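You operate a simulated robot arm through the tools that you are given. There is no shell and no other tool. Be economical: measure what you need, move in short steps, check, and stop when the job is done.

You are at the controls of a simulated two-armed robot. One attempt, no reset.

## Task
Carry the wooden tray with both arms and set it on the second shelf from the bottom of the short shelving.

It is judged by the outcome, as a careful person would: the job done as asked, and still so three seconds after it is handed in. It fails if anything else is knocked over, pushed out of place, dropped, spilled or broken.

## Robot
Two 7-joint arms with two-finger parallel grippers on one trunk, on a base that drives. Base frame: it is fixed to the floor where the robot stands at the start and does not move with it; the origin is under the middle of the robot, x ahead of it, y to its left, z up. Lengths are in m, angles in degrees, forces in N, time in s.
The left shoulder is at the start at [-0.092, 0.119, 0.825], the right one opposite. With the tool pointing down near the work surface each hand reaches from about 0.14 to 0.58 m from the robot's upright axis, wherever it stands, measured 20 degrees to its own side. Places, roughly: second shelf of the short shelving [-2.2, -1.2, 0.7]. Payload 3.43 kg a hand.
The tool frame of a hand sits at the grasp point between the pads (the TCP): z along the fingers, y along the line on which they close. The tips reach 0.03 m beyond it. Largest opening 0.094 m; finger width 0.028, thickness 0.01; the body of the gripper, 0.05 by 0.096 m, starts 0.055 m behind the TCP.
Orientation is that of the tool frame in the base frame, as [roll, pitch, yaw] about the fixed x, y, z axes, in that order (R = Rz(yaw) Ry(pitch) Rx(roll)). With the fingers straight down and closing along the base's y, the tool's x points along the base's -x, its y along +y and its z along -z.

## Interface
- The arms move only by the tool nudge_tool. It takes "left_steps", "right_steps" or both (then of equal length, played together; a hand with none holds still); each is a list of rows, each a list of 6 numbers: the shift along the tool's x, y, z in m, then the turn, a rotation vector about the tool's x, y, z in degrees. In form: [[tx, ty, tz, wx, wy, wz], ...]. A call has 1 to 10 rows; each row shifts and turns the commanded pose from where the row before left it, along the tool's axes as they then stand. "left_fingers" and "right_fingers" are, for a hand that has rows, the gripper command, from -1 (fully open) to 1 (shut), values between in proportion, set as the call begins (left out, the last holds). A row lasts 0.2 s, in which the tool goes at most 0.05 m and 8.6 degrees; a call with a longer step from one row to the next is refused whole, and so is a gripper value outside its range. Where a pose cannot be reached the arm comes as near as it can. A force on the tool above 40 N (or 10 N above the force at the start of the call, whichever is more), or a blocked arm, ends the call early, and 0.2 s more pass. Each finger travels about 0.153 m/s and halts on what it meets, pressing with about 23 N; the grip force reading is that of the motor and also rises with nothing between the fingers. The clock runs only during rows and for 0.2 s after the last one: add rows that do not move to give the fingers time. It gives the time, the measured TCP pose, the force on the tool (base axes), the opening and the grip force at its end, in the units of the frame above (readings bear some noise), with the torque about the TCP (base axes, N m) and any sound that the robot's microphone picked up.
- Cameras (640 x 400 px; columns grow to the right, rows downward): "scene" is now at [0.043, -0.0364, 1.5377]; the picture's right is [-0.31, -0.95, 0.00], its down [-0.72, 0.23, -0.65] and it looks along [0.62, -0.20, -0.76] (base axes); focal length 280 px, centre (320, 200). "left" rides on the left gripper at [0.076, -0.014, -0.103] in its tool frame; the picture's right is [0.18, 0.98, 0.00], its down [-0.75, 0.14, -0.64] and it looks along [-0.63, 0.12, 0.77] (tool axes); focal length 243 px, centre (320, 200). "right" rides on the right gripper at [0.076, 0.014, -0.102] in its tool frame; the picture's right is [-0.18, 0.98, 0.00], its down [-0.75, -0.14, -0.64] and it looks along [-0.63, -0.12, 0.77] (tool axes); focal length 243 px, centre (320, 200).
- grab_frame(camera): a new picture of that camera. It takes no simulated time.
- slide_trunk(by): slides the trunk up (or, below 0, down) by that many m; the arms and the scene camera ride with it, the base frame stays. It gives what a move gives, with no picture.
- steer(legs): drives the robot by 1 to 6 legs, each [ahead, left, turn to the left] in m, m and degrees, along the robot's own axes; the way and the turn of a leg run together, so that a leg with both is an arc; at most 1.5 m and 180 degrees a leg. The arms and the cameras ride along, it lands a little off, and it stops where it bumps. It gives what a move gives.
- turn_head(pan, tilt): turns the head with the scene camera to pan (to the left, within 143 degrees either way) and tilt (down, from -29 to 69), counted from straight ahead of the robot. It gives what a move gives.
- locate(camera, pixels): for up to 12 pixels [column, row] of the newest picture of that camera ("zoom" is the newest enlarged one), the place [x, y, z] in the base frame of the surface seen there, good to about 0.002 m, but the place of the scene camera against the robot may be out by one fixed shift of up to 0.025 m in any direction. It takes no simulated time.
- enlarge(camera, box): a new picture of the part [left, top, right, bottom] of that camera's present view, enlarged. It takes no simulated time.
- close_job(): hands the job in; it is judged then, once.

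Go step by step. Measure first, check grasps and placings, and put right what went wrong. The budget is 80 turns and 78 pictures, counting those below and the enlarged ones. Unless the task says otherwise, let go and move clear before handing in, and close with one line.

The tools are called after ">>>" as a command line: name --argument value ..., lists and objects as JSON in quotes. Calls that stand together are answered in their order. nudge_tool: Moves the arms, as the interface text tells. Its arguments: {"type":"object","properties":{"left_steps":{"type":"array","items":{"type":"array","items":{"type":"number"}}},"left_fingers":{"type":"number"},"right_steps":{"type":"array","items":{"type":"array","items":{"type":"number"}}},"right_fingers":{"type":"number"}},"required":[]} The other tools are called the same way: slide_trunk (by) slides the trunk up or down; steer (legs) drives the base; turn_head (pan, tilt) turns the head that bears the scene camera; grab_frame (camera) takes a picture; locate (camera, pixels) gives the place of the surface under pixels of a picture; enlarge (camera, box) takes an enlarged picture of a part of a camera's view; close_job () hands the job in.

At the start:

```text
time_s: 0.0
left_eef_pos: [0.3613, 0.0379, 1.0934]
left_ee_rot: [180.0, 0.0, 180.0]
left_force: [0.2, 0.7, -0.3]
left_ft_torque: [0.01, -0.01, 0.0]
left_width: 0.0938
left_grasp_force: 0.0
right_eef_pos: [0.3151, -0.2926, 1.1515]
right_ee_rot: [179.9, -0.1, 179.9]
right_force: [1.8, 0.3, 0.1]
right_ft_torque: [-0.01, 0.0, 0.0]
right_width: 0.0938
right_grasp_force: 0.0
trunk travel left (down, up): [-0.25, 0.085]
robot x, y, heading: [-0.0004, -0.0033, -0.2]
head pan, tilt: [-17.8, 49.4]
```

scene: 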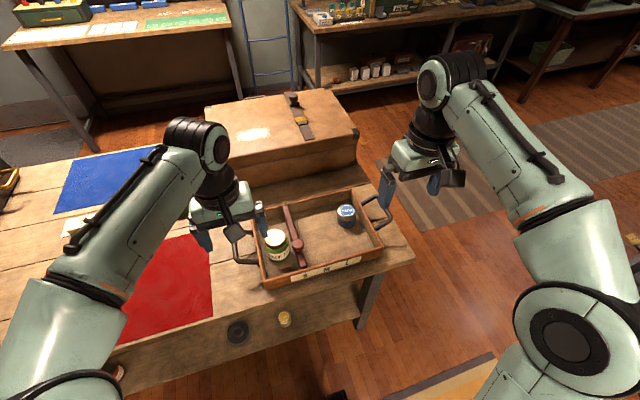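
right: 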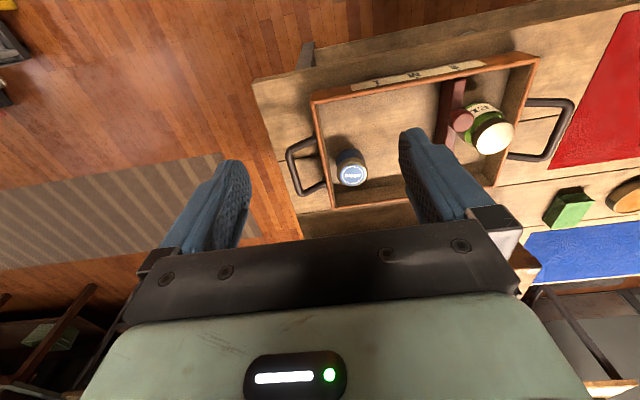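
left: 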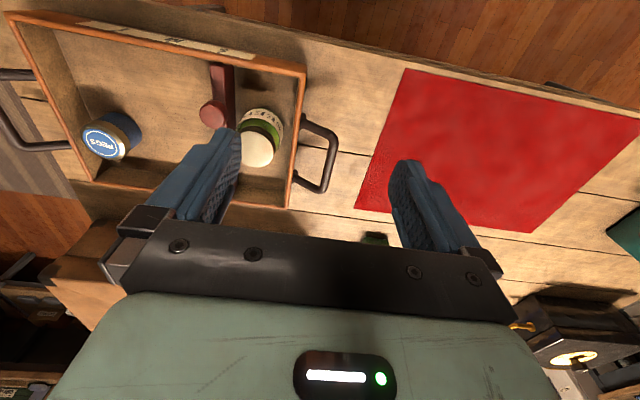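

The tray sits around (315,240) in the scene picture, with handles at about (240,245) and (380,208). I'll enlarge it and measure.

>>> enlarge --camera "scene" --box '[210, 170, 418, 300]'

>>> locate --camera "scene" --pixels '[[266, 289], [381, 250], [349, 189], [257, 210], [320, 240], [346, 210], [277, 240], [298, 247], [235, 90], [400, 260], [180, 330], [330, 160]]'

>>> locate --camera "right" --pixels '[[290, 165], [305, 192], [300, 143], [318, 187], [572, 115], [548, 158], [550, 101], [313, 97], [538, 58], [332, 207], [420, 72], [380, 130]]'

>>> locate --camera "left" --pixels '[[333, 155], [320, 188], [320, 125], [305, 75], [292, 207], [45, 145], [10, 20], [70, 180], [300, 180], [305, 120], [160, 45], [150, 100]]'

```text
3.08 times, centred on (314, 235) of scene
```

zoom: 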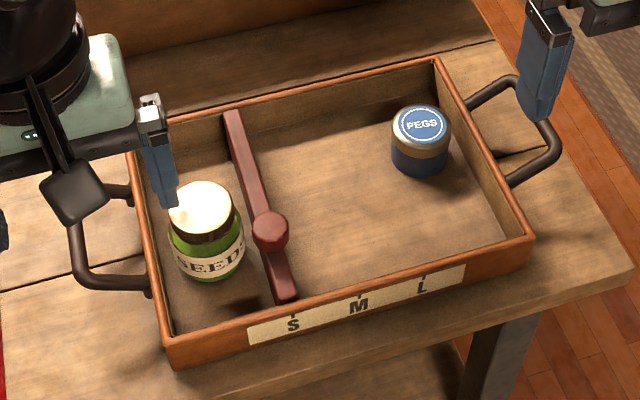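

```text
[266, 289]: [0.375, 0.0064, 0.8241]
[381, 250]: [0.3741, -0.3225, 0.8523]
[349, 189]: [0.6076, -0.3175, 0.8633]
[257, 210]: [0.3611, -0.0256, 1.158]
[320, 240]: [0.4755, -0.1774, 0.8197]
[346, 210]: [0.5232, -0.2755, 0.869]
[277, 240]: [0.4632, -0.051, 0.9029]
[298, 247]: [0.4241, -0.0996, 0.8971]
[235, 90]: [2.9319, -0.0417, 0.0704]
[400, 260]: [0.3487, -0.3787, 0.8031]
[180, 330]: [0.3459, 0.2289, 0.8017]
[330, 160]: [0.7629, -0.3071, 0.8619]
```

```text
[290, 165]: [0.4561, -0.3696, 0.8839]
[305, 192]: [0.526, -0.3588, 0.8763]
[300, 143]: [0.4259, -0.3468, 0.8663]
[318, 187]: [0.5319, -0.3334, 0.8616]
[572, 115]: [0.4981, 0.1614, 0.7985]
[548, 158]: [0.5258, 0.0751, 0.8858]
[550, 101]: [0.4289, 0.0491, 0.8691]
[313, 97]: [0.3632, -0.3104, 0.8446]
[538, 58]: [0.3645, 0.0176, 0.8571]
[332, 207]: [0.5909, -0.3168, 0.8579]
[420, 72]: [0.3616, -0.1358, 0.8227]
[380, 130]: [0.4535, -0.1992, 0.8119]
```

```text
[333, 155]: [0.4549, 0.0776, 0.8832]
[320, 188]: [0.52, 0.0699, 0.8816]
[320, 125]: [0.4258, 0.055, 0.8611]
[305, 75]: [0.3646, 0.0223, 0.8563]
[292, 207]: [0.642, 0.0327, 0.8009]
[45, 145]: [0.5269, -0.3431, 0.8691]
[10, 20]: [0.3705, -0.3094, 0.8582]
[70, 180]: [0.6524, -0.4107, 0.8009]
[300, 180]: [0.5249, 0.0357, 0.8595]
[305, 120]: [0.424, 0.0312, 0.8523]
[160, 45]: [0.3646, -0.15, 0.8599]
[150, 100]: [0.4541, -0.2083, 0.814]
```

Tray measured: x 0.364–0.59, y −0.318–0.022, handle bars at y≈0.078 and −0.370, z≈0.88. Now look at the shelving before picking the grasp.

>>> turn_head --pan -140 --tilt 15

>>> grab_frame --camera "scene"

```text
time_s: 2.0
left_eef_pos: [0.361, 0.0391, 1.0921]
left_ee_rot: [179.9, 0.0, -180.0]
left_force: [-0.5, -1.4, 0.1]
left_ft_torque: [-0.03, 0.01, -0.01]
left_width: 0.0941
left_grasp_force: 0.0
right_eef_pos: [0.3162, -0.2912, 1.1517]
right_ee_rot: [180.0, 0.1, -180.0]
right_force: [0.4, 0.2, -0.6]
right_ft_torque: [0.01, -0.01, -0.01]
right_width: 0.0942
right_grasp_force: 0.0
trunk travel left (down, up): [-0.25, 0.085]
robot x, y, heading: [-0.0012, -0.0014, -0.1]
head pan, tilt: [-140.0, 15.0]
```

```text
73 pictures are left
```

scene: 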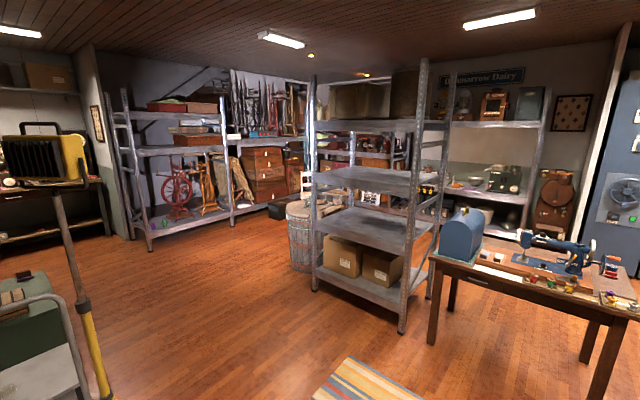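

>>> enlarge --camera "scene" --box '[270, 50, 470, 345]'

>>> locate --camera "scene" --pixels '[[320, 220], [409, 246], [360, 232], [380, 215], [370, 280], [405, 187], [330, 178], [320, 260], [409, 326], [360, 125], [431, 215], [416, 60]]'

>>> locate --camera "scene" --pixels '[[75, 200], [40, 150], [355, 375], [470, 215], [440, 262], [300, 215], [20, 300], [316, 285], [404, 328], [150, 245], [460, 270], [590, 395]]'

```text
1.36 times, centred on (370, 198) of scene
```

zoom: 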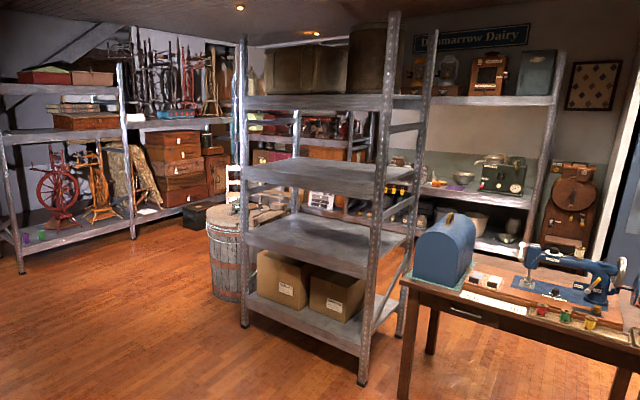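

```text
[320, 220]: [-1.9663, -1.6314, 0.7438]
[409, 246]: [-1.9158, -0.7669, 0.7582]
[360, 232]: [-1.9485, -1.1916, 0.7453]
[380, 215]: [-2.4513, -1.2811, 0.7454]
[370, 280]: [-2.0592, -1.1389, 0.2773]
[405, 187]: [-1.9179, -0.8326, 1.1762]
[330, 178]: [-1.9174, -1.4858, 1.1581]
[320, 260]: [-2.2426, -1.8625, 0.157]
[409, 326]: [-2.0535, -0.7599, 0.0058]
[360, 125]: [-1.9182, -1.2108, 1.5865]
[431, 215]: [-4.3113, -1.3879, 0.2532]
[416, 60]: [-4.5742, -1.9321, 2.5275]
```

```text
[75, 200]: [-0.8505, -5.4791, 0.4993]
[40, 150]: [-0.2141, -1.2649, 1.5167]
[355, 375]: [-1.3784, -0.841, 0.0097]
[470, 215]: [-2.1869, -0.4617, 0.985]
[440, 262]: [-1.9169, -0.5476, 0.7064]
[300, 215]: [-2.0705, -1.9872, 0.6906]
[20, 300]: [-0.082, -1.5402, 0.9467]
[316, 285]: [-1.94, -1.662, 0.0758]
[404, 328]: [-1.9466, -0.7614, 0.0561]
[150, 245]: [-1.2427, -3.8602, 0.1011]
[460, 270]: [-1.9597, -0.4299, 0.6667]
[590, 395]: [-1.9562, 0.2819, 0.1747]
```

The shelving's second shelf top is at about z 0.745 (pixel 360,232), next shelf at about 1.15, so the gap is ~0.38 m: I'll grip the handles with hands tilted 45° forward so the arms stay outside. First I'll centre the robot on the tray (y≈−0.146).

>>> steer --legs '[[0, -0.146, 0]]'

>>> turn_head --pan 0 --tilt 50

>>> grab_frame --camera "scene"

```text
time_s: 3.9
left_eef_pos: [0.3612, -0.1073, 1.0931]
left_ee_rot: [180.0, 0.0, -180.0]
left_force: [-0.3, -0.8, 0.5]
left_ft_torque: [0.0, 0.01, -0.01]
left_width: 0.0942
left_grasp_force: 0.1
right_eef_pos: [0.3147, -0.4373, 1.1521]
right_ee_rot: [-179.9, 0.0, -180.0]
right_force: [-1.2, -0.4, -0.4]
right_ft_torque: [0.01, 0.01, -0.01]
right_width: 0.0943
right_grasp_force: 0.1
trunk travel left (down, up): [-0.25, 0.085]
robot x, y, heading: [0.0002, -0.1461, 0.1]
head pan, tilt: [-140.0, 15.0]
```

```text
time_s: 6.2
left_eef_pos: [0.3613, -0.1062, 1.0921]
left_ee_rot: [180.0, 0.0, -180.0]
left_force: [-0.6, -0.5, -0.6]
left_ft_torque: [0.01, 0.02, -0.01]
left_width: 0.0943
left_grasp_force: 0.1
right_eef_pos: [0.3146, -0.4367, 1.1518]
right_ee_rot: [-179.9, 0.0, 180.0]
right_force: [-1.0, 0.0, 0.2]
right_ft_torque: [-0.01, -0.02, -0.01]
right_width: 0.0938
right_grasp_force: 0.0
trunk travel left (down, up): [-0.25, 0.085]
robot x, y, heading: [-0.0006, -0.1466, 0.1]
head pan, tilt: [0.0, 50.0]
```

```text
71 pictures are left
```

scene: 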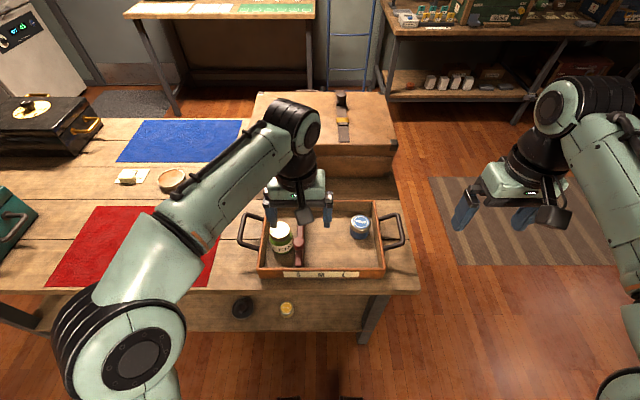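

Robot is centred at y≈−0.146. I'll bring both hands above and slightly behind their handles, tilt them ~42° forward, and part-open the fingers.

>>> nudge_tool --left_steps '[[-0.0138, 0.0371, 0.0126, 0, 0, 0], [-0.0138, 0.0371, 0.0126, 0, 0, 0], [-0.0138, 0.0371, 0.0126, 0, 0, 0], [-0.0138, 0.0371, 0.0126, 0, 0, 0], [-0.0138, 0.0371, 0.0126, 0, 0, 0], [0, 0, 0, 0, -8.5, 0], [0, 0, 0, 0, -8.5, 0], [0, 0, 0, 0, -8.5, 0], [0, 0, 0, 0, -8.5, 0], [0, 0, 0, 0, -8.5, 0]]' --right_steps '[[-0.023, 0.0134, 0.0244, 0, 0, 0], [-0.023, 0.0134, 0.0244, 0, 0, 0], [-0.023, 0.0134, 0.0244, 0, 0, 0], [-0.023, 0.0134, 0.0244, 0, 0, 0], [-0.023, 0.0134, 0.0244, 0, 0, 0], [0, 0, 0, 0, -8.5, 0], [0, 0, 0, 0, -8.5, 0], [0, 0, 0, 0, -8.5, 0], [0, 0, 0, 0, -8.5, 0], [0, 0, 0, 0, -8.5, 0]]' --left_fingers -0.19 --right_fingers -0.19

>>> grab_frame --camera "left"

>>> grab_frame --camera "right"

>>> grab_frame --camera "scene"

```text
time_s: 8.4
left_eef_pos: [0.4305, 0.08, 1.0302]
left_ee_rot: [-179.9, 42.7, 180.0]
left_force: [-0.6, 0.7, 0.0]
left_ft_torque: [0.03, 0.0, 0.0]
left_width: 0.0556
left_grasp_force: 0.0
right_eef_pos: [0.4294, -0.3697, 1.031]
right_ee_rot: [179.8, 42.7, -180.0]
right_force: [0.0, 0.5, -0.8]
right_ft_torque: [0.0, 0.02, 0.02]
right_width: 0.0557
right_grasp_force: 0.1
trunk travel left (down, up): [-0.25, 0.085]
robot x, y, heading: [-0.0001, -0.1437, 0.1]
head pan, tilt: [0.0, 50.0]
```

```text
70 pictures are left
```

left: 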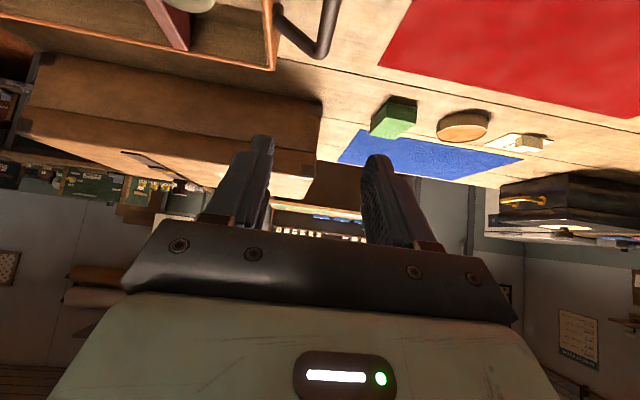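

```text
69 pictures are left
```

right: 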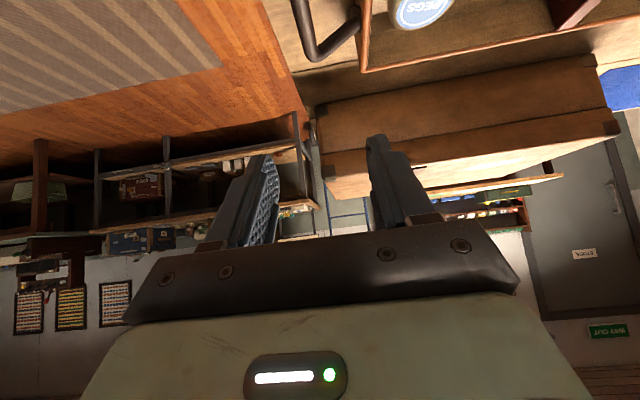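

```text
68 pictures are left
```

scene: 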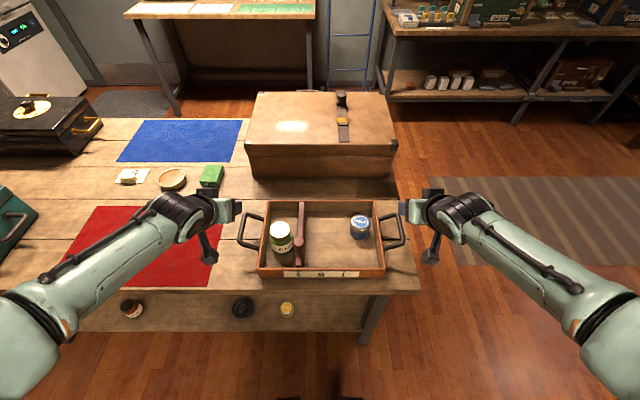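

Hands sit symmetric above the tray. I'll re-measure the handle bars (left view near (328,30), right view near (325,50), scene near (248,230) and (395,230)).

>>> locate --camera "left" --pixels '[[328, 30], [335, 5], [332, 15], [322, 50], [300, 42], [284, 25], [270, 60], [330, 22]]'

>>> locate --camera "right" --pixels '[[297, 5], [302, 20], [306, 35], [312, 54], [330, 44], [348, 28], [364, 60], [300, 12]]'

>>> enlarge --camera "scene" --box '[220, 190, 430, 290]'

```text
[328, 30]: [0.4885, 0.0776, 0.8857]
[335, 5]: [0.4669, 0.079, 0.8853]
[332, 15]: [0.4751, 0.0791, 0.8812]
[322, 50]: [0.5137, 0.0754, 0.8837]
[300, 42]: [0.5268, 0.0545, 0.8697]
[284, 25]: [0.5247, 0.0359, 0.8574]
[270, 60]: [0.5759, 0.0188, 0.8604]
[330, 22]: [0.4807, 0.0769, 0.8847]
```

```text
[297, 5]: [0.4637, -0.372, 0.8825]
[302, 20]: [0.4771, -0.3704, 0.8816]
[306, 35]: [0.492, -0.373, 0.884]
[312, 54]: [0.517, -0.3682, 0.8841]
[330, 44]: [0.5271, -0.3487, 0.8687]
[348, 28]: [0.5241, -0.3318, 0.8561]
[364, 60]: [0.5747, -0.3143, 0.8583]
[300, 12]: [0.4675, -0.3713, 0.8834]
```

```text
3.05 times, centred on (325, 240) of scene
```

zoom: 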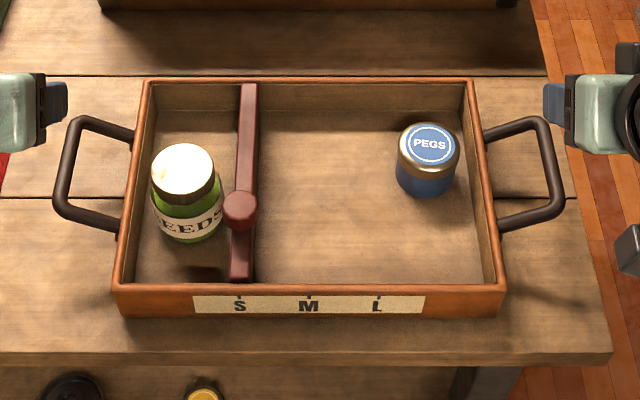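

Bars are centred at about (0.475, 0.077, 0.878) and (0.475, −0.371, 0.878). Moving straight down onto them.

>>> nudge_tool --left_steps '[[0.0138, -0.0006, 0.0281, 0, 0, 0], [0.0138, -0.0006, 0.0281, 0, 0, 0], [0.0138, -0.0006, 0.0281, 0, 0, 0], [0.0138, -0.0006, 0.0281, 0, 0, 0], [0.0138, -0.0006, 0.0281, 0, 0, 0]]' --right_steps '[[0.0138, -0.0003, 0.0283, 0, 0, 0], [0.0138, -0.0003, 0.0283, 0, 0, 0], [0.0138, -0.0003, 0.0283, 0, 0, 0], [0.0138, -0.0003, 0.0283, 0, 0, 0], [0.0138, -0.0003, 0.0283, 0, 0, 0]]'

>>> grab_frame --camera "left"

>>> grab_frame --camera "right"

>>> enlarge --camera "scene" --box '[200, 180, 450, 300]'

```text
time_s: 9.6
left_eef_pos: [0.4754, 0.0761, 0.8796]
left_ee_rot: [-179.9, 42.4, 179.9]
left_force: [0.2, -0.3, 0.3]
left_ft_torque: [-0.02, 0.03, 0.02]
left_width: 0.0559
left_grasp_force: 0.1
right_eef_pos: [0.4767, -0.3697, 0.8782]
right_ee_rot: [179.9, 42.5, -180.0]
right_force: [-0.2, -0.1, -0.4]
right_ft_torque: [-0.03, 0.01, 0.01]
right_width: 0.0561
right_grasp_force: 0.1
trunk travel left (down, up): [-0.25, 0.085]
robot x, y, heading: [-0.0008, -0.1437, 0.0]
head pan, tilt: [0.0, 50.0]
```

```text
66 pictures are left
```

left: 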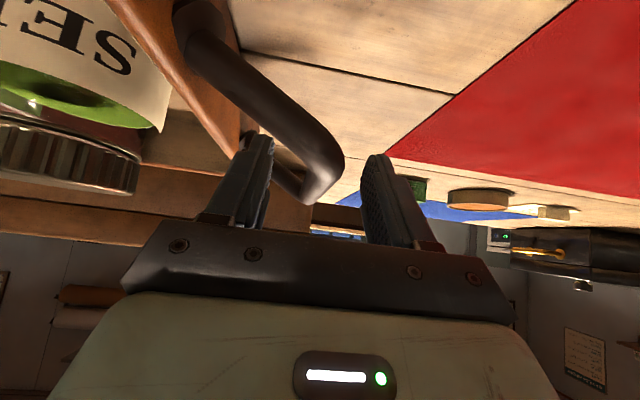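

```text
65 pictures are left
```

right: 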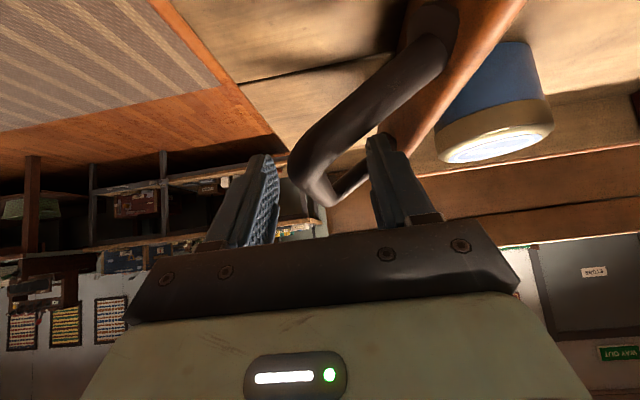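

```text
2.56 times, centred on (325, 240) of scene
```

zoom: 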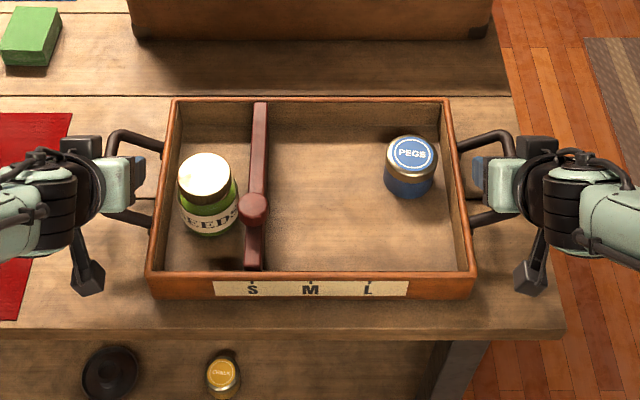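

Both bars lie between the fingers. Closing both grippers.

>>> nudge_tool --left_steps '[[0, 0, 0, 0, 0, 0], [0, 0, 0, 0, 0, 0], [0, 0, 0, 0, 0, 0], [0, 0, 0, 0, 0, 0]]' --right_steps '[[0, 0, 0, 0, 0, 0], [0, 0, 0, 0, 0, 0], [0, 0, 0, 0, 0, 0], [0, 0, 0, 0, 0, 0]]' --left_fingers 1 --right_fingers 1

>>> grab_frame --camera "left"

>>> grab_frame --camera "right"

```text
time_s: 10.6
left_eef_pos: [0.474, 0.0752, 0.8802]
left_ee_rot: [-179.9, 42.5, -180.0]
left_force: [-1.7, -11.0, -0.4]
left_ft_torque: [-0.04, 0.03, 0.15]
left_width: 0.0182
left_grasp_force: 22.7
right_eef_pos: [0.4744, -0.3691, 0.8779]
right_ee_rot: [179.9, 42.6, 179.9]
right_force: [-2.0, 7.5, 1.1]
right_ft_torque: [0.03, -0.01, -0.11]
right_width: 0.0179
right_grasp_force: 23.2
trunk travel left (down, up): [-0.25, 0.085]
robot x, y, heading: [0.0019, -0.1417, -0.1]
head pan, tilt: [0.0, 50.0]
```

```text
63 pictures are left
```

left: 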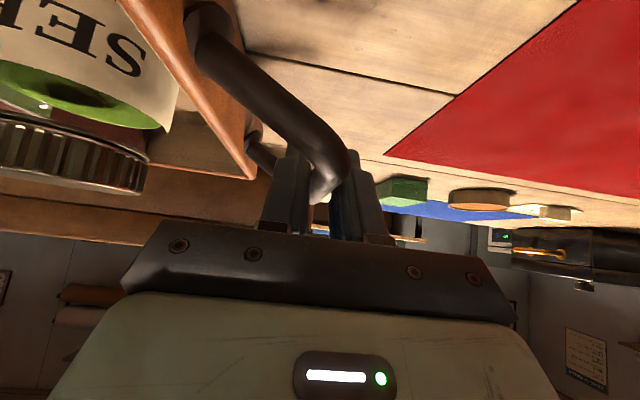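

```text
62 pictures are left
```

right: 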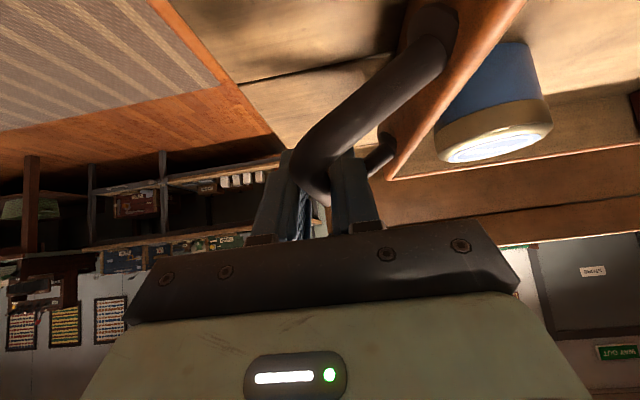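

Both grip at 0.018 m width, ~23 N. Lifting a little with the trunk as a test.

>>> slide_trunk --by 0.025

>>> grab_frame --camera "scene"

```text
time_s: 11.3
left_eef_pos: [0.474, 0.0739, 0.9048]
left_ee_rot: [-179.8, 42.3, 179.9]
left_force: [-0.7, -14.7, -5.1]
left_ft_torque: [-0.06, -0.01, 0.2]
left_width: 0.0175
left_grasp_force: 22.7
right_eef_pos: [0.474, -0.3694, 0.9023]
right_ee_rot: [179.9, 42.4, -179.9]
right_force: [0.0, 15.5, -4.8]
right_ft_torque: [0.06, 0.02, -0.23]
right_width: 0.0179
right_grasp_force: 23.1
trunk travel left (down, up): [-0.275, 0.06]
robot x, y, heading: [-0.0039, -0.1453, 0.0]
head pan, tilt: [0.0, 50.0]
```

```text
61 pictures are left
```

scene: 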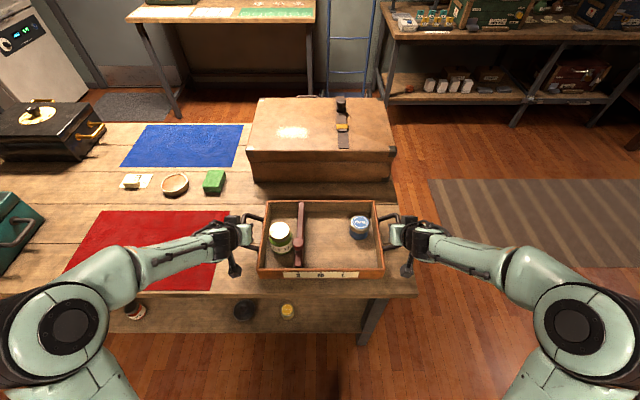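

The hands are being pulled together by ~15 N, so I'll relax each 2 mm inward, then lift further.

>>> nudge_tool --left_steps '[[0, -0.001, 0, 0, 0, 0], [0, -0.001, 0, 0, 0, 0]]' --right_steps '[[0, 0.001, 0, 0, 0, 0], [0, 0.001, 0, 0, 0, 0]]'

>>> slide_trunk --by 0.035

>>> enlarge --camera "scene" --box '[200, 170, 450, 300]'

>>> locate --camera "zoom" --pixels '[[160, 285], [470, 285], [180, 105], [450, 105], [320, 275], [320, 105]]'

```text
time_s: 11.9
left_eef_pos: [0.4741, 0.0757, 0.9046]
left_ee_rot: [-180.0, 42.5, -179.9]
left_force: [-0.5, -10.5, -5.8]
left_ft_torque: [-0.03, 0.09, 0.14]
left_width: 0.0179
left_grasp_force: 23.6
right_eef_pos: [0.4756, -0.3689, 0.9029]
right_ee_rot: [-180.0, 42.5, 179.9]
right_force: [-0.4, 11.3, -4.4]
right_ft_torque: [0.0, -0.03, -0.16]
right_width: 0.0178
right_grasp_force: 22.5
trunk travel left (down, up): [-0.275, 0.06]
robot x, y, heading: [0.0002, -0.1462, 0.0]
head pan, tilt: [0.0, 50.0]
```

```text
time_s: 12.7
left_eef_pos: [0.4734, 0.0756, 0.9394]
left_ee_rot: [180.0, 42.4, -179.8]
left_force: [0.3, -7.2, -5.5]
left_ft_torque: [-0.04, -0.06, 0.07]
left_width: 0.0177
left_grasp_force: 22.8
right_eef_pos: [0.4746, -0.3691, 0.9381]
right_ee_rot: [180.0, 42.5, 179.9]
right_force: [-1.4, 7.7, -4.8]
right_ft_torque: [0.0, 0.06, -0.05]
right_width: 0.0181
right_grasp_force: 23.0
trunk travel left (down, up): [-0.31, 0.025]
robot x, y, heading: [0.0021, -0.1411, 0.1]
head pan, tilt: [0.0, 50.0]
```

```text
2.56 times, centred on (325, 235) of scene
```

zoom: 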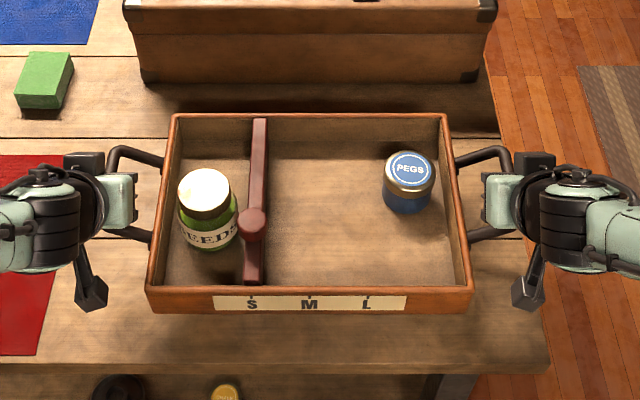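

```text
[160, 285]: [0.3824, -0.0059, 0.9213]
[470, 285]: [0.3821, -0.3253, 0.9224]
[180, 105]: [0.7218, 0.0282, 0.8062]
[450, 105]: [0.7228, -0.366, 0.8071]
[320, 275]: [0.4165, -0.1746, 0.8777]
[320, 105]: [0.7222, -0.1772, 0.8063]
```

Tray is level and clear of the table, contents steady. I'll check the space behind-left before backing off.

>>> turn_head --pan 140 --tilt 25

>>> grab_frame --camera "scene"

>>> locate --camera "scene" --pixels '[[320, 200], [320, 300], [320, 380], [450, 250], [550, 300], [200, 200], [100, 200], [50, 300], [200, 300], [400, 180], [600, 200], [500, 380]]'

>>> turn_head --pan -143 --tilt 35

>>> grab_frame --camera "scene"

```text
time_s: 14.9
left_eef_pos: [0.4751, 0.0751, 0.9391]
left_ee_rot: [-179.9, 42.6, -180.0]
left_force: [-0.3, 0.1, -5.3]
left_ft_torque: [-0.04, 0.02, -0.04]
left_width: 0.0179
left_grasp_force: 23.3
right_eef_pos: [0.4751, -0.3696, 0.9382]
right_ee_rot: [-180.0, 42.4, 180.0]
right_force: [0.0, -0.1, -5.0]
right_ft_torque: [0.0, 0.03, 0.03]
right_width: 0.018
right_grasp_force: 22.9
trunk travel left (down, up): [-0.31, 0.025]
robot x, y, heading: [0.0024, -0.1424, 0.1]
head pan, tilt: [140.0, 25.0]
```

```text
59 pictures are left
```

scene: 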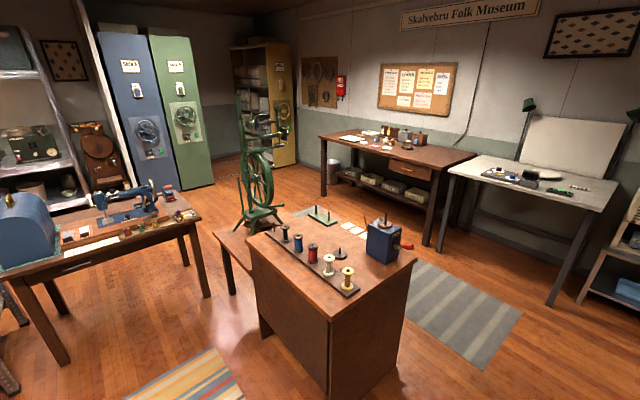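

```text
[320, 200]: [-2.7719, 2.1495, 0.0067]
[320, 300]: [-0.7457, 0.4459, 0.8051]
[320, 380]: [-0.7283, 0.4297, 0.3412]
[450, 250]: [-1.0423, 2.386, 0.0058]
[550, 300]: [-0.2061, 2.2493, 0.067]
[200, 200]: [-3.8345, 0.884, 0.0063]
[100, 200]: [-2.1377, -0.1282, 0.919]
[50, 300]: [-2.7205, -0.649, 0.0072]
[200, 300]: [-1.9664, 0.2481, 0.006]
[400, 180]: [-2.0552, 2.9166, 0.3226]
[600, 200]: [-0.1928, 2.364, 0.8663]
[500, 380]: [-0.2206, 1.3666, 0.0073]
```

```text
time_s: 18.8
left_eef_pos: [0.4754, 0.0749, 0.9393]
left_ee_rot: [180.0, 42.5, -180.0]
left_force: [-0.4, 6.1, -5.2]
left_ft_torque: [-0.01, 0.02, -0.08]
left_width: 0.0181
left_grasp_force: 22.7
right_eef_pos: [0.4755, -0.3695, 0.9393]
right_ee_rot: [-180.0, 42.5, 179.9]
right_force: [-0.6, -7.0, -4.6]
right_ft_torque: [-0.04, 0.03, 0.11]
right_width: 0.0181
right_grasp_force: 22.2
trunk travel left (down, up): [-0.31, 0.025]
robot x, y, heading: [-0.0003, -0.1435, -0.1]
head pan, tilt: [-143.0, 35.0]
```

```text
58 pictures are left
```

scene: 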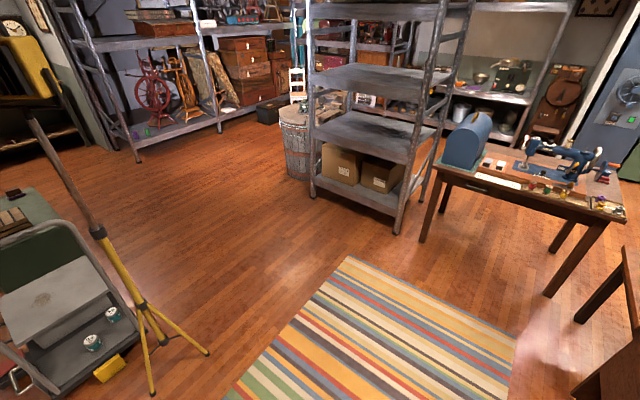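

A low cabinet stands behind-left near (−0.74, 0.44), and tripod feet are at pixels (208,353) and (152,393). Measuring the free corridor.

>>> locate --camera "scene" --pixels '[[208, 353], [152, 393], [95, 230], [60, 150], [95, 290], [590, 390], [348, 257], [516, 340], [230, 399], [400, 233], [426, 240], [640, 240]]'

>>> turn_head --pan 143 --tilt 55

>>> grab_frame --camera "scene"

>>> locate --camera "scene" --pixels '[[320, 380], [200, 200], [270, 250], [400, 200], [320, 300], [240, 150], [180, 140], [420, 150]]'

```text
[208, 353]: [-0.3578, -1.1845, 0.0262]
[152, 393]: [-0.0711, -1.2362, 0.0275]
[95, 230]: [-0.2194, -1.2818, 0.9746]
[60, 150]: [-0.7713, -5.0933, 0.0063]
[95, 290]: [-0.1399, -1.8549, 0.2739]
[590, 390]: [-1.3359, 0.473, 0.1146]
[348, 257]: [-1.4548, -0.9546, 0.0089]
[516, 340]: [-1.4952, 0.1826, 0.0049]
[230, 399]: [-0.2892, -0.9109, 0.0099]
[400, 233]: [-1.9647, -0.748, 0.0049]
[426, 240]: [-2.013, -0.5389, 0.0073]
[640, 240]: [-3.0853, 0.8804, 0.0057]
```

```text
time_s: 22.7
left_eef_pos: [0.475, 0.0756, 0.94]
left_ee_rot: [180.0, 42.5, -179.9]
left_force: [-0.9, 9.2, -5.8]
left_ft_torque: [0.03, -0.02, -0.12]
left_width: 0.0179
left_grasp_force: 22.8
right_eef_pos: [0.476, -0.3699, 0.9396]
right_ee_rot: [-180.0, 42.5, 180.0]
right_force: [0.3, -10.6, -4.1]
right_ft_torque: [-0.03, 0.09, 0.15]
right_width: 0.018
right_grasp_force: 23.3
trunk travel left (down, up): [-0.31, 0.025]
robot x, y, heading: [-0.0009, -0.1453, 0.1]
head pan, tilt: [143.0, 55.0]
```

```text
57 pictures are left
```

scene: 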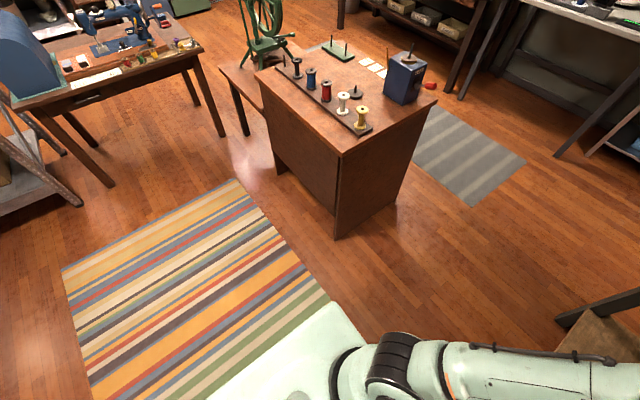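

```text
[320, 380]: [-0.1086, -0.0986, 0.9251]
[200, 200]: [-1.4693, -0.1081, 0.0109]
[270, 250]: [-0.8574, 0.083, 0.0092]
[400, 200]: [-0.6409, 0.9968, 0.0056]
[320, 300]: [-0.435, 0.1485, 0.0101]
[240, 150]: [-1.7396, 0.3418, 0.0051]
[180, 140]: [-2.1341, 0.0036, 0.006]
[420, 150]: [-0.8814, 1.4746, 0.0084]
```

Corridor is y −1.18…0.40 around x −0.75; turning at (−0.75, −0.45) leaves ≥0.2 m all round. I'll ease the hands 1 mm outward (squeeze ~10 N), then back off.

>>> nudge_tool --left_steps '[[0, 0.001, 0, 0, 0, 0], [0, 0, 0, 0, 0, 0]]' --right_steps '[[0, -0.001, 0, 0, 0, 0], [0, 0, 0, 0, 0, 0]]'

>>> steer --legs '[[-0.35, 0, 0]]'

>>> turn_head --pan 0 --tilt 50

>>> grab_frame --camera "scene"

```text
time_s: 23.3
left_eef_pos: [0.4745, 0.0751, 0.9402]
left_ee_rot: [-179.8, 42.5, 180.0]
left_force: [0.1, 5.1, -6.3]
left_ft_torque: [0.01, 0.06, -0.07]
left_width: 0.018
left_grasp_force: 22.9
right_eef_pos: [0.4757, -0.3684, 0.9376]
right_ee_rot: [179.9, 42.6, 180.0]
right_force: [-0.6, -4.2, -4.9]
right_ft_torque: [-0.03, 0.0, 0.07]
right_width: 0.0182
right_grasp_force: 22.8
trunk travel left (down, up): [-0.31, 0.025]
robot x, y, heading: [-0.0026, -0.1486, -0.1]
head pan, tilt: [143.0, 55.0]
```

```text
time_s: 25.6
left_eef_pos: [0.1258, 0.075, 0.9401]
left_ee_rot: [-179.9, 42.5, -179.8]
left_force: [0.9, -7.8, -5.1]
left_ft_torque: [-0.01, 0.02, 0.05]
left_width: 0.018
left_grasp_force: 23.0
right_eef_pos: [0.1287, -0.3683, 0.9384]
right_ee_rot: [179.9, 42.5, -179.9]
right_force: [-0.4, 7.4, -4.8]
right_ft_torque: [0.03, 0.0, -0.11]
right_width: 0.0179
right_grasp_force: 22.6
trunk travel left (down, up): [-0.31, 0.025]
robot x, y, heading: [-0.3473, -0.1412, 0.3]
head pan, tilt: [143.0, 55.0]
```

```text
time_s: 27.8
left_eef_pos: [0.1261, 0.0753, 0.9399]
left_ee_rot: [-179.9, 42.5, -179.7]
left_force: [0.2, 0.7, -5.3]
left_ft_torque: [-0.01, -0.02, -0.01]
left_width: 0.0183
left_grasp_force: 23.1
right_eef_pos: [0.1286, -0.3688, 0.9383]
right_ee_rot: [179.8, 42.4, -179.8]
right_force: [0.9, 0.5, -4.6]
right_ft_torque: [-0.01, 0.06, 0.0]
right_width: 0.0182
right_grasp_force: 23.0
trunk travel left (down, up): [-0.31, 0.025]
robot x, y, heading: [-0.3471, -0.1438, 0.2]
head pan, tilt: [0.0, 50.0]
```

```text
56 pictures are left
```

scene: 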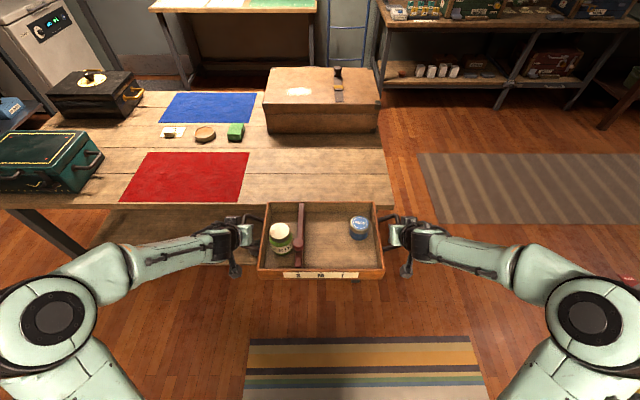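

Tray rides well. I'll check how far the elbows stick out before the turn (pixels 20,300 and 615,310).

>>> locate --camera "scene" --pixels '[[10, 290], [3, 320], [45, 320], [625, 300], [633, 320], [585, 320], [130, 260]]'

>>> steer --legs '[[-0.4, -0.3, 0]]'

```text
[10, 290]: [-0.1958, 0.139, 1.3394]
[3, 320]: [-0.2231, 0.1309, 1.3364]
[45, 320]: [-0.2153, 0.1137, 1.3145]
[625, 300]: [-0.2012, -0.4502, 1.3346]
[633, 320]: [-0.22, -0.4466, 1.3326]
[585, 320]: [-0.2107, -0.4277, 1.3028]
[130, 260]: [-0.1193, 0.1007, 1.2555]
```

```text
time_s: 31.1
left_eef_pos: [-0.2745, -0.2257, 0.9394]
left_ee_rot: [-179.9, 42.4, -179.8]
left_force: [-0.1, -0.5, -5.5]
left_ft_torque: [0.03, 0.01, 0.01]
left_width: 0.0184
left_grasp_force: 23.2
right_eef_pos: [-0.2733, -0.6697, 0.9394]
right_ee_rot: [179.9, 42.5, -179.9]
right_force: [-0.1, 1.1, -5.3]
right_ft_torque: [0.01, 0.01, 0.04]
right_width: 0.0179
right_grasp_force: 22.7
trunk travel left (down, up): [-0.31, 0.025]
robot x, y, heading: [-0.7484, -0.4503, 0.2]
head pan, tilt: [0.0, 50.0]
```

Clear for turning: elbows are tight to the body. Turning left 180° in two legs.

>>> steer --legs '[[0, 0, 90], [0, 0, 90]]'

>>> turn_head --pan 0 --tilt 35

>>> grab_frame --camera "scene"

```text
time_s: 39.1
left_eef_pos: [-1.2252, -0.663, 0.9401]
left_ee_rot: [-179.8, 42.4, -0.7]
left_force: [0.2, 0.4, -5.7]
left_ft_torque: [0.01, -0.05, -0.01]
left_width: 0.0178
left_grasp_force: 23.2
right_eef_pos: [-1.2215, -0.2177, 0.9383]
right_ee_rot: [179.9, 42.5, -0.6]
right_force: [-1.0, 0.1, -5.0]
right_ft_torque: [0.0, 0.0, 0.02]
right_width: 0.0181
right_grasp_force: 22.8
trunk travel left (down, up): [-0.31, 0.025]
robot x, y, heading: [-0.7512, -0.4477, 179.5]
head pan, tilt: [0.0, 50.0]
```

```text
time_s: 39.8
left_eef_pos: [-1.2261, -0.6617, 0.9393]
left_ee_rot: [-180.0, 42.4, -0.6]
left_force: [0.0, 1.2, -4.6]
left_ft_torque: [0.0, -0.04, -0.01]
left_width: 0.018
left_grasp_force: 23.3
right_eef_pos: [-1.2211, -0.217, 0.9376]
right_ee_rot: [180.0, 42.5, -0.7]
right_force: [-0.2, -0.7, -4.2]
right_ft_torque: [-0.02, 0.01, 0.0]
right_width: 0.0182
right_grasp_force: 23.3
trunk travel left (down, up): [-0.31, 0.025]
robot x, y, heading: [-0.7525, -0.4437, 179.3]
head pan, tilt: [0.0, 35.0]
```

```text
55 pictures are left
```

scene: 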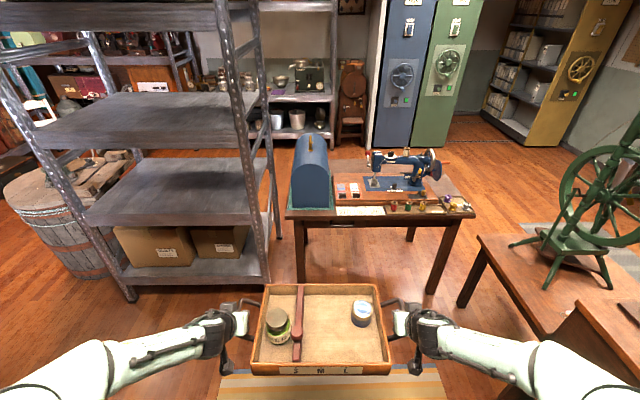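

Facing the shelving side now. I'll go ahead 0.3 m (away from the tripod), then 0.75 m left to line up with the shelf middle.

>>> steer --legs '[[0.3, 0, 0.6], [0, 0.75, 0]]'

>>> grab_frame --camera "scene"

```text
time_s: 48.5
left_eef_pos: [-1.5315, -1.4154, 0.9388]
left_ee_rot: [-179.9, 42.3, -0.6]
left_force: [0.3, 0.2, -5.2]
left_ft_torque: [-0.01, 0.01, -0.04]
left_width: 0.0181
left_grasp_force: 23.1
right_eef_pos: [-1.5269, -0.9713, 0.9378]
right_ee_rot: [179.9, 42.5, -0.6]
right_force: [0.0, 0.0, -4.7]
right_ft_torque: [-0.01, -0.01, 0.0]
right_width: 0.0182
right_grasp_force: 23.6
trunk travel left (down, up): [-0.31, 0.025]
robot x, y, heading: [-1.0516, -1.1982, 179.5]
head pan, tilt: [0.0, 35.0]
```

```text
54 pictures are left
```

scene: 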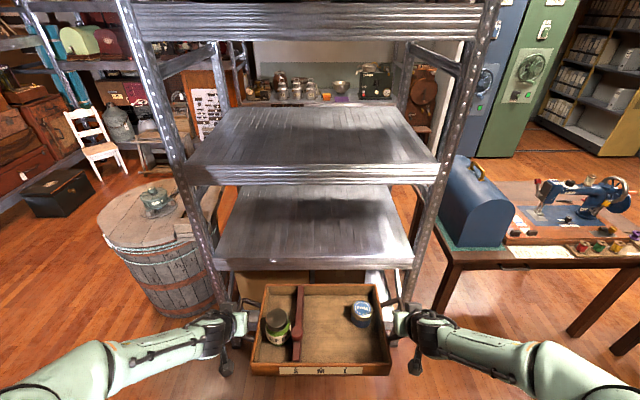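

Aligned in front of the shelving; second shelf at about (315,235), third at (310,150). Measuring edges and uprights.

>>> locate --camera "scene" --pixels '[[225, 262], [315, 262], [405, 262], [315, 225], [225, 250], [408, 245], [310, 170], [310, 182], [192, 180], [432, 180], [210, 245], [413, 270]]'

>>> enlarge --camera "scene" --box '[180, 100, 450, 300]'

```text
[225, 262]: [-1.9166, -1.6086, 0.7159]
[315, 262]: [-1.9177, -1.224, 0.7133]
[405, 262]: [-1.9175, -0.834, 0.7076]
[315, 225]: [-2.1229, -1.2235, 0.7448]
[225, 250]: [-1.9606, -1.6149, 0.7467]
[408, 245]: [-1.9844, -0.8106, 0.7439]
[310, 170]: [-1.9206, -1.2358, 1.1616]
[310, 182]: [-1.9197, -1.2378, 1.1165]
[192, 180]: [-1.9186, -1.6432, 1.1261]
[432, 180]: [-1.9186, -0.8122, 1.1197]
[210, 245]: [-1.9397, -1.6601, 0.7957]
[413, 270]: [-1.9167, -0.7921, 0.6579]
```

```text
2.00 times, centred on (315, 200) of scene
```

zoom: 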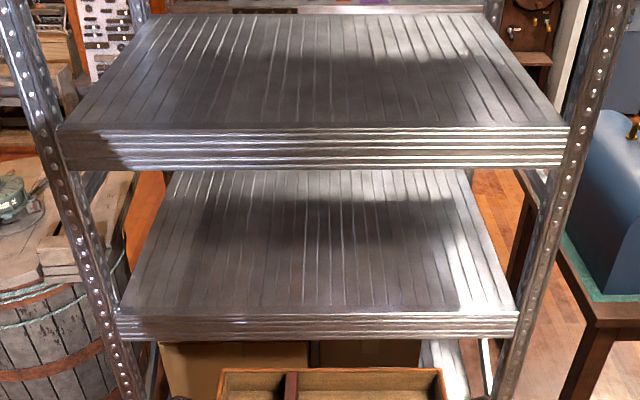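

Shelf front edge at x≈−1.91, top z≈0.743, gap underside ≈1.11; shelf is empty. I'll lower the trunk 0.075 so the tray is ~4 cm above shelf level and check my base front looking down.

>>> slide_trunk --by -0.07

>>> turn_head --pan 0 --tilt 69

>>> grab_frame --camera "scene"

>>> locate --camera "scene" --pixels '[[320, 390], [320, 360], [260, 395], [380, 395], [215, 230], [430, 230], [235, 215], [405, 215], [190, 240], [320, 330]]'

```text
time_s: 49.6
left_eef_pos: [-1.531, -1.4153, 0.8684]
left_ee_rot: [-180.0, 42.5, -0.5]
left_force: [-0.7, -0.1, -5.8]
left_ft_torque: [-0.02, -0.11, 0.0]
left_width: 0.0181
left_grasp_force: 22.9
right_eef_pos: [-1.527, -0.9699, 0.8687]
right_ee_rot: [179.8, 42.6, -0.6]
right_force: [-0.2, 0.0, -4.7]
right_ft_torque: [0.03, 0.06, -0.01]
right_width: 0.0178
right_grasp_force: 23.5
trunk travel left (down, up): [-0.24, 0.095]
robot x, y, heading: [-1.0542, -1.1986, 179.3]
head pan, tilt: [0.0, 35.0]
```

```text
time_s: 50.6
left_eef_pos: [-1.5303, -1.4146, 0.8682]
left_ee_rot: [-179.9, 42.3, -0.6]
left_force: [-0.1, 0.4, -5.5]
left_ft_torque: [-0.03, 0.02, 0.03]
left_width: 0.018
left_grasp_force: 23.3
right_eef_pos: [-1.5265, -0.9706, 0.8678]
right_ee_rot: [179.9, 42.4, -0.6]
right_force: [0.8, -0.5, -5.0]
right_ft_torque: [-0.01, -0.04, -0.05]
right_width: 0.018
right_grasp_force: 23.3
trunk travel left (down, up): [-0.24, 0.095]
robot x, y, heading: [-1.0547, -1.2036, 179.9]
head pan, tilt: [0.0, 68.8]
```

```text
52 pictures are left
```

scene: 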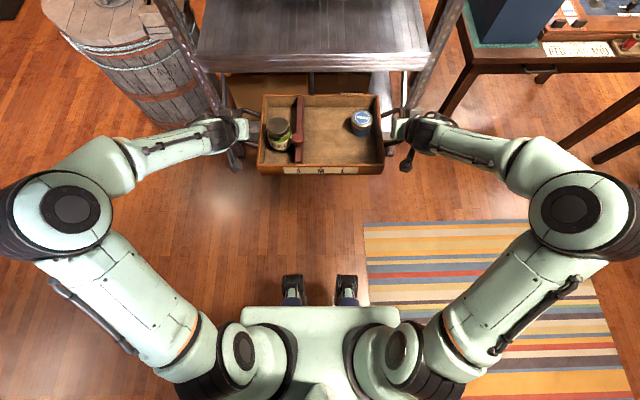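

```text
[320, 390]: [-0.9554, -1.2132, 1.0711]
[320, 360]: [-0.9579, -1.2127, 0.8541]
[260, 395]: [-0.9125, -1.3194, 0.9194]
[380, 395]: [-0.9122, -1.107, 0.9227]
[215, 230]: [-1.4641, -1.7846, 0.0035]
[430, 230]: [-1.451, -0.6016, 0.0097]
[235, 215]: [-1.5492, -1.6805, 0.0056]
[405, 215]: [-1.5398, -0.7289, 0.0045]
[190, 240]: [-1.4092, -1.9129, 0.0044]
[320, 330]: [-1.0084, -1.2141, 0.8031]
```

Two base feet show at (292,278) and (347,278); measuring how far ahead they reach, and the wrist tops.

>>> locate --camera "scene" --pixels '[[292, 278], [347, 278], [293, 295], [222, 135], [430, 130], [240, 128], [236, 165], [180, 140], [130, 150], [60, 175], [470, 140], [600, 175]]'

```text
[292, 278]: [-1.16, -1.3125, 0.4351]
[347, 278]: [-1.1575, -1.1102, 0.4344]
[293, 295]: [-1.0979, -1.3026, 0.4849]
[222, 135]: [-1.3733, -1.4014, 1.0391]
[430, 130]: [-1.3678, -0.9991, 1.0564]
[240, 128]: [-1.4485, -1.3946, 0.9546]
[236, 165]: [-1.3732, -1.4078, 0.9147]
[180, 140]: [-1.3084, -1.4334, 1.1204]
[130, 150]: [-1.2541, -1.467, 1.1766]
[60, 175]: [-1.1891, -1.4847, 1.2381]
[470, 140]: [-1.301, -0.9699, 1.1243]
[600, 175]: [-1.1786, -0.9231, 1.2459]
```

Base feet only reach ~0.11–0.16 ahead, and wrists (z≤1.06 at 0.155 behind the TCP) clear the upper shelf. Driving in 0.38 m first.

>>> steer --legs '[[0.38, 0.02, 0]]'

>>> turn_head --pan 0 --tilt 50

>>> grab_frame --camera "scene"

>>> grab_frame --camera "left"

>>> grab_frame --camera "right"

```text
time_s: 53.0
left_eef_pos: [-1.9116, -1.4309, 0.8686]
left_ee_rot: [-180.0, 42.5, -0.7]
left_force: [-0.6, 0.2, -5.1]
left_ft_torque: [0.0, 0.0, -0.02]
left_width: 0.0179
left_grasp_force: 22.9
right_eef_pos: [-1.9074, -0.986, 0.8675]
right_ee_rot: [179.9, 42.3, -0.6]
right_force: [-0.2, -0.7, -5.4]
right_ft_torque: [0.0, -0.03, 0.02]
right_width: 0.018
right_grasp_force: 23.0
trunk travel left (down, up): [-0.24, 0.095]
robot x, y, heading: [-1.4325, -1.2151, 179.5]
head pan, tilt: [0.0, 68.8]
```

```text
time_s: 53.8
left_eef_pos: [-1.9106, -1.4314, 0.8684]
left_ee_rot: [-179.9, 42.4, -0.7]
left_force: [-0.6, 0.3, -6.4]
left_ft_torque: [0.0, -0.05, -0.05]
left_width: 0.0178
left_grasp_force: 23.2
right_eef_pos: [-1.9061, -0.9867, 0.868]
right_ee_rot: [180.0, 42.4, -0.8]
right_force: [0.2, -0.2, -4.6]
right_ft_torque: [-0.02, 0.02, 0.01]
right_width: 0.0179
right_grasp_force: 22.7
trunk travel left (down, up): [-0.24, 0.095]
robot x, y, heading: [-1.4358, -1.2146, 179.4]
head pan, tilt: [0.0, 50.0]
```

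```text
51 pictures are left
```

scene: 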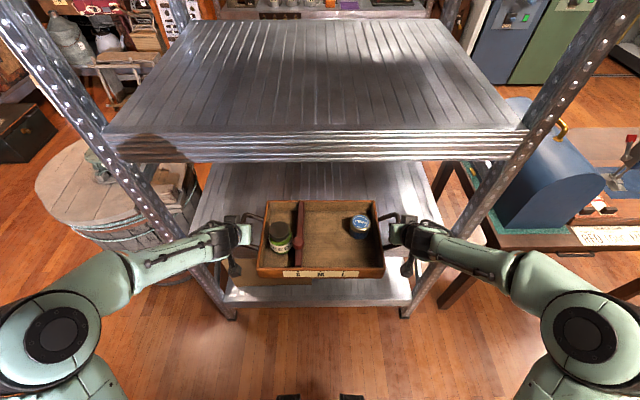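

```text
50 pictures are left
```

left: 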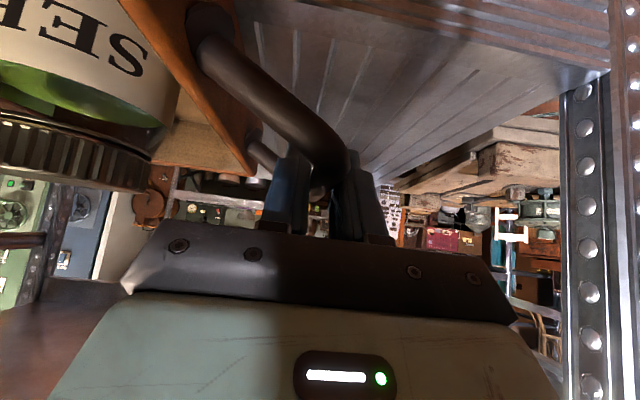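

```text
49 pictures are left
```

right: 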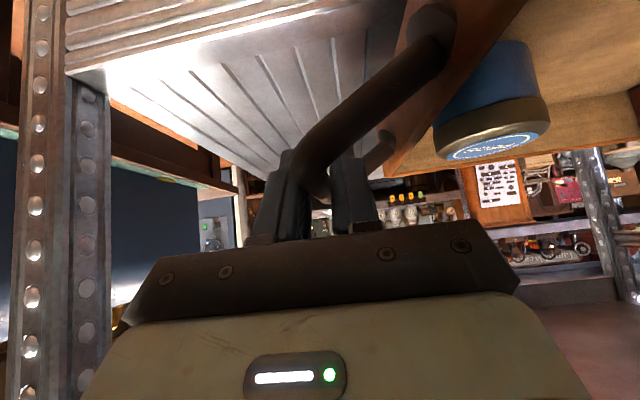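

Tray front is over the shelf with clearance all round. Measuring the shelf surface and edge with the well-calibrated wrist cameras.

>>> locate --camera "left" --pixels '[[400, 80], [450, 90], [380, 130], [520, 75], [480, 40], [430, 25], [350, 60], [580, 80]]'

>>> locate --camera "right" --pixels '[[200, 90], [250, 100], [280, 70], [130, 85], [180, 50], [230, 30], [300, 110], [90, 60]]'

```text
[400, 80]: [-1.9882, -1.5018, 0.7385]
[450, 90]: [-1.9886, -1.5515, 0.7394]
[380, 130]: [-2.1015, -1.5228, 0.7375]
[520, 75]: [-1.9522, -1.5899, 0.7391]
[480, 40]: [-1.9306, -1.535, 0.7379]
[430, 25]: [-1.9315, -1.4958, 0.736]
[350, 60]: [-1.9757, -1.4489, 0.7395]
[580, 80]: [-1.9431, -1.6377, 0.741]
```

```text
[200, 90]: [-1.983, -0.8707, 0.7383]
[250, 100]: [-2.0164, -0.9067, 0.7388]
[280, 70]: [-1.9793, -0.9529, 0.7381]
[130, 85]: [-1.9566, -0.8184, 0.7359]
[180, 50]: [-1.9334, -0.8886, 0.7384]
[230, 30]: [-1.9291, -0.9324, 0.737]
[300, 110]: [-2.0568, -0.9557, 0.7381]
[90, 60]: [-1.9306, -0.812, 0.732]
```

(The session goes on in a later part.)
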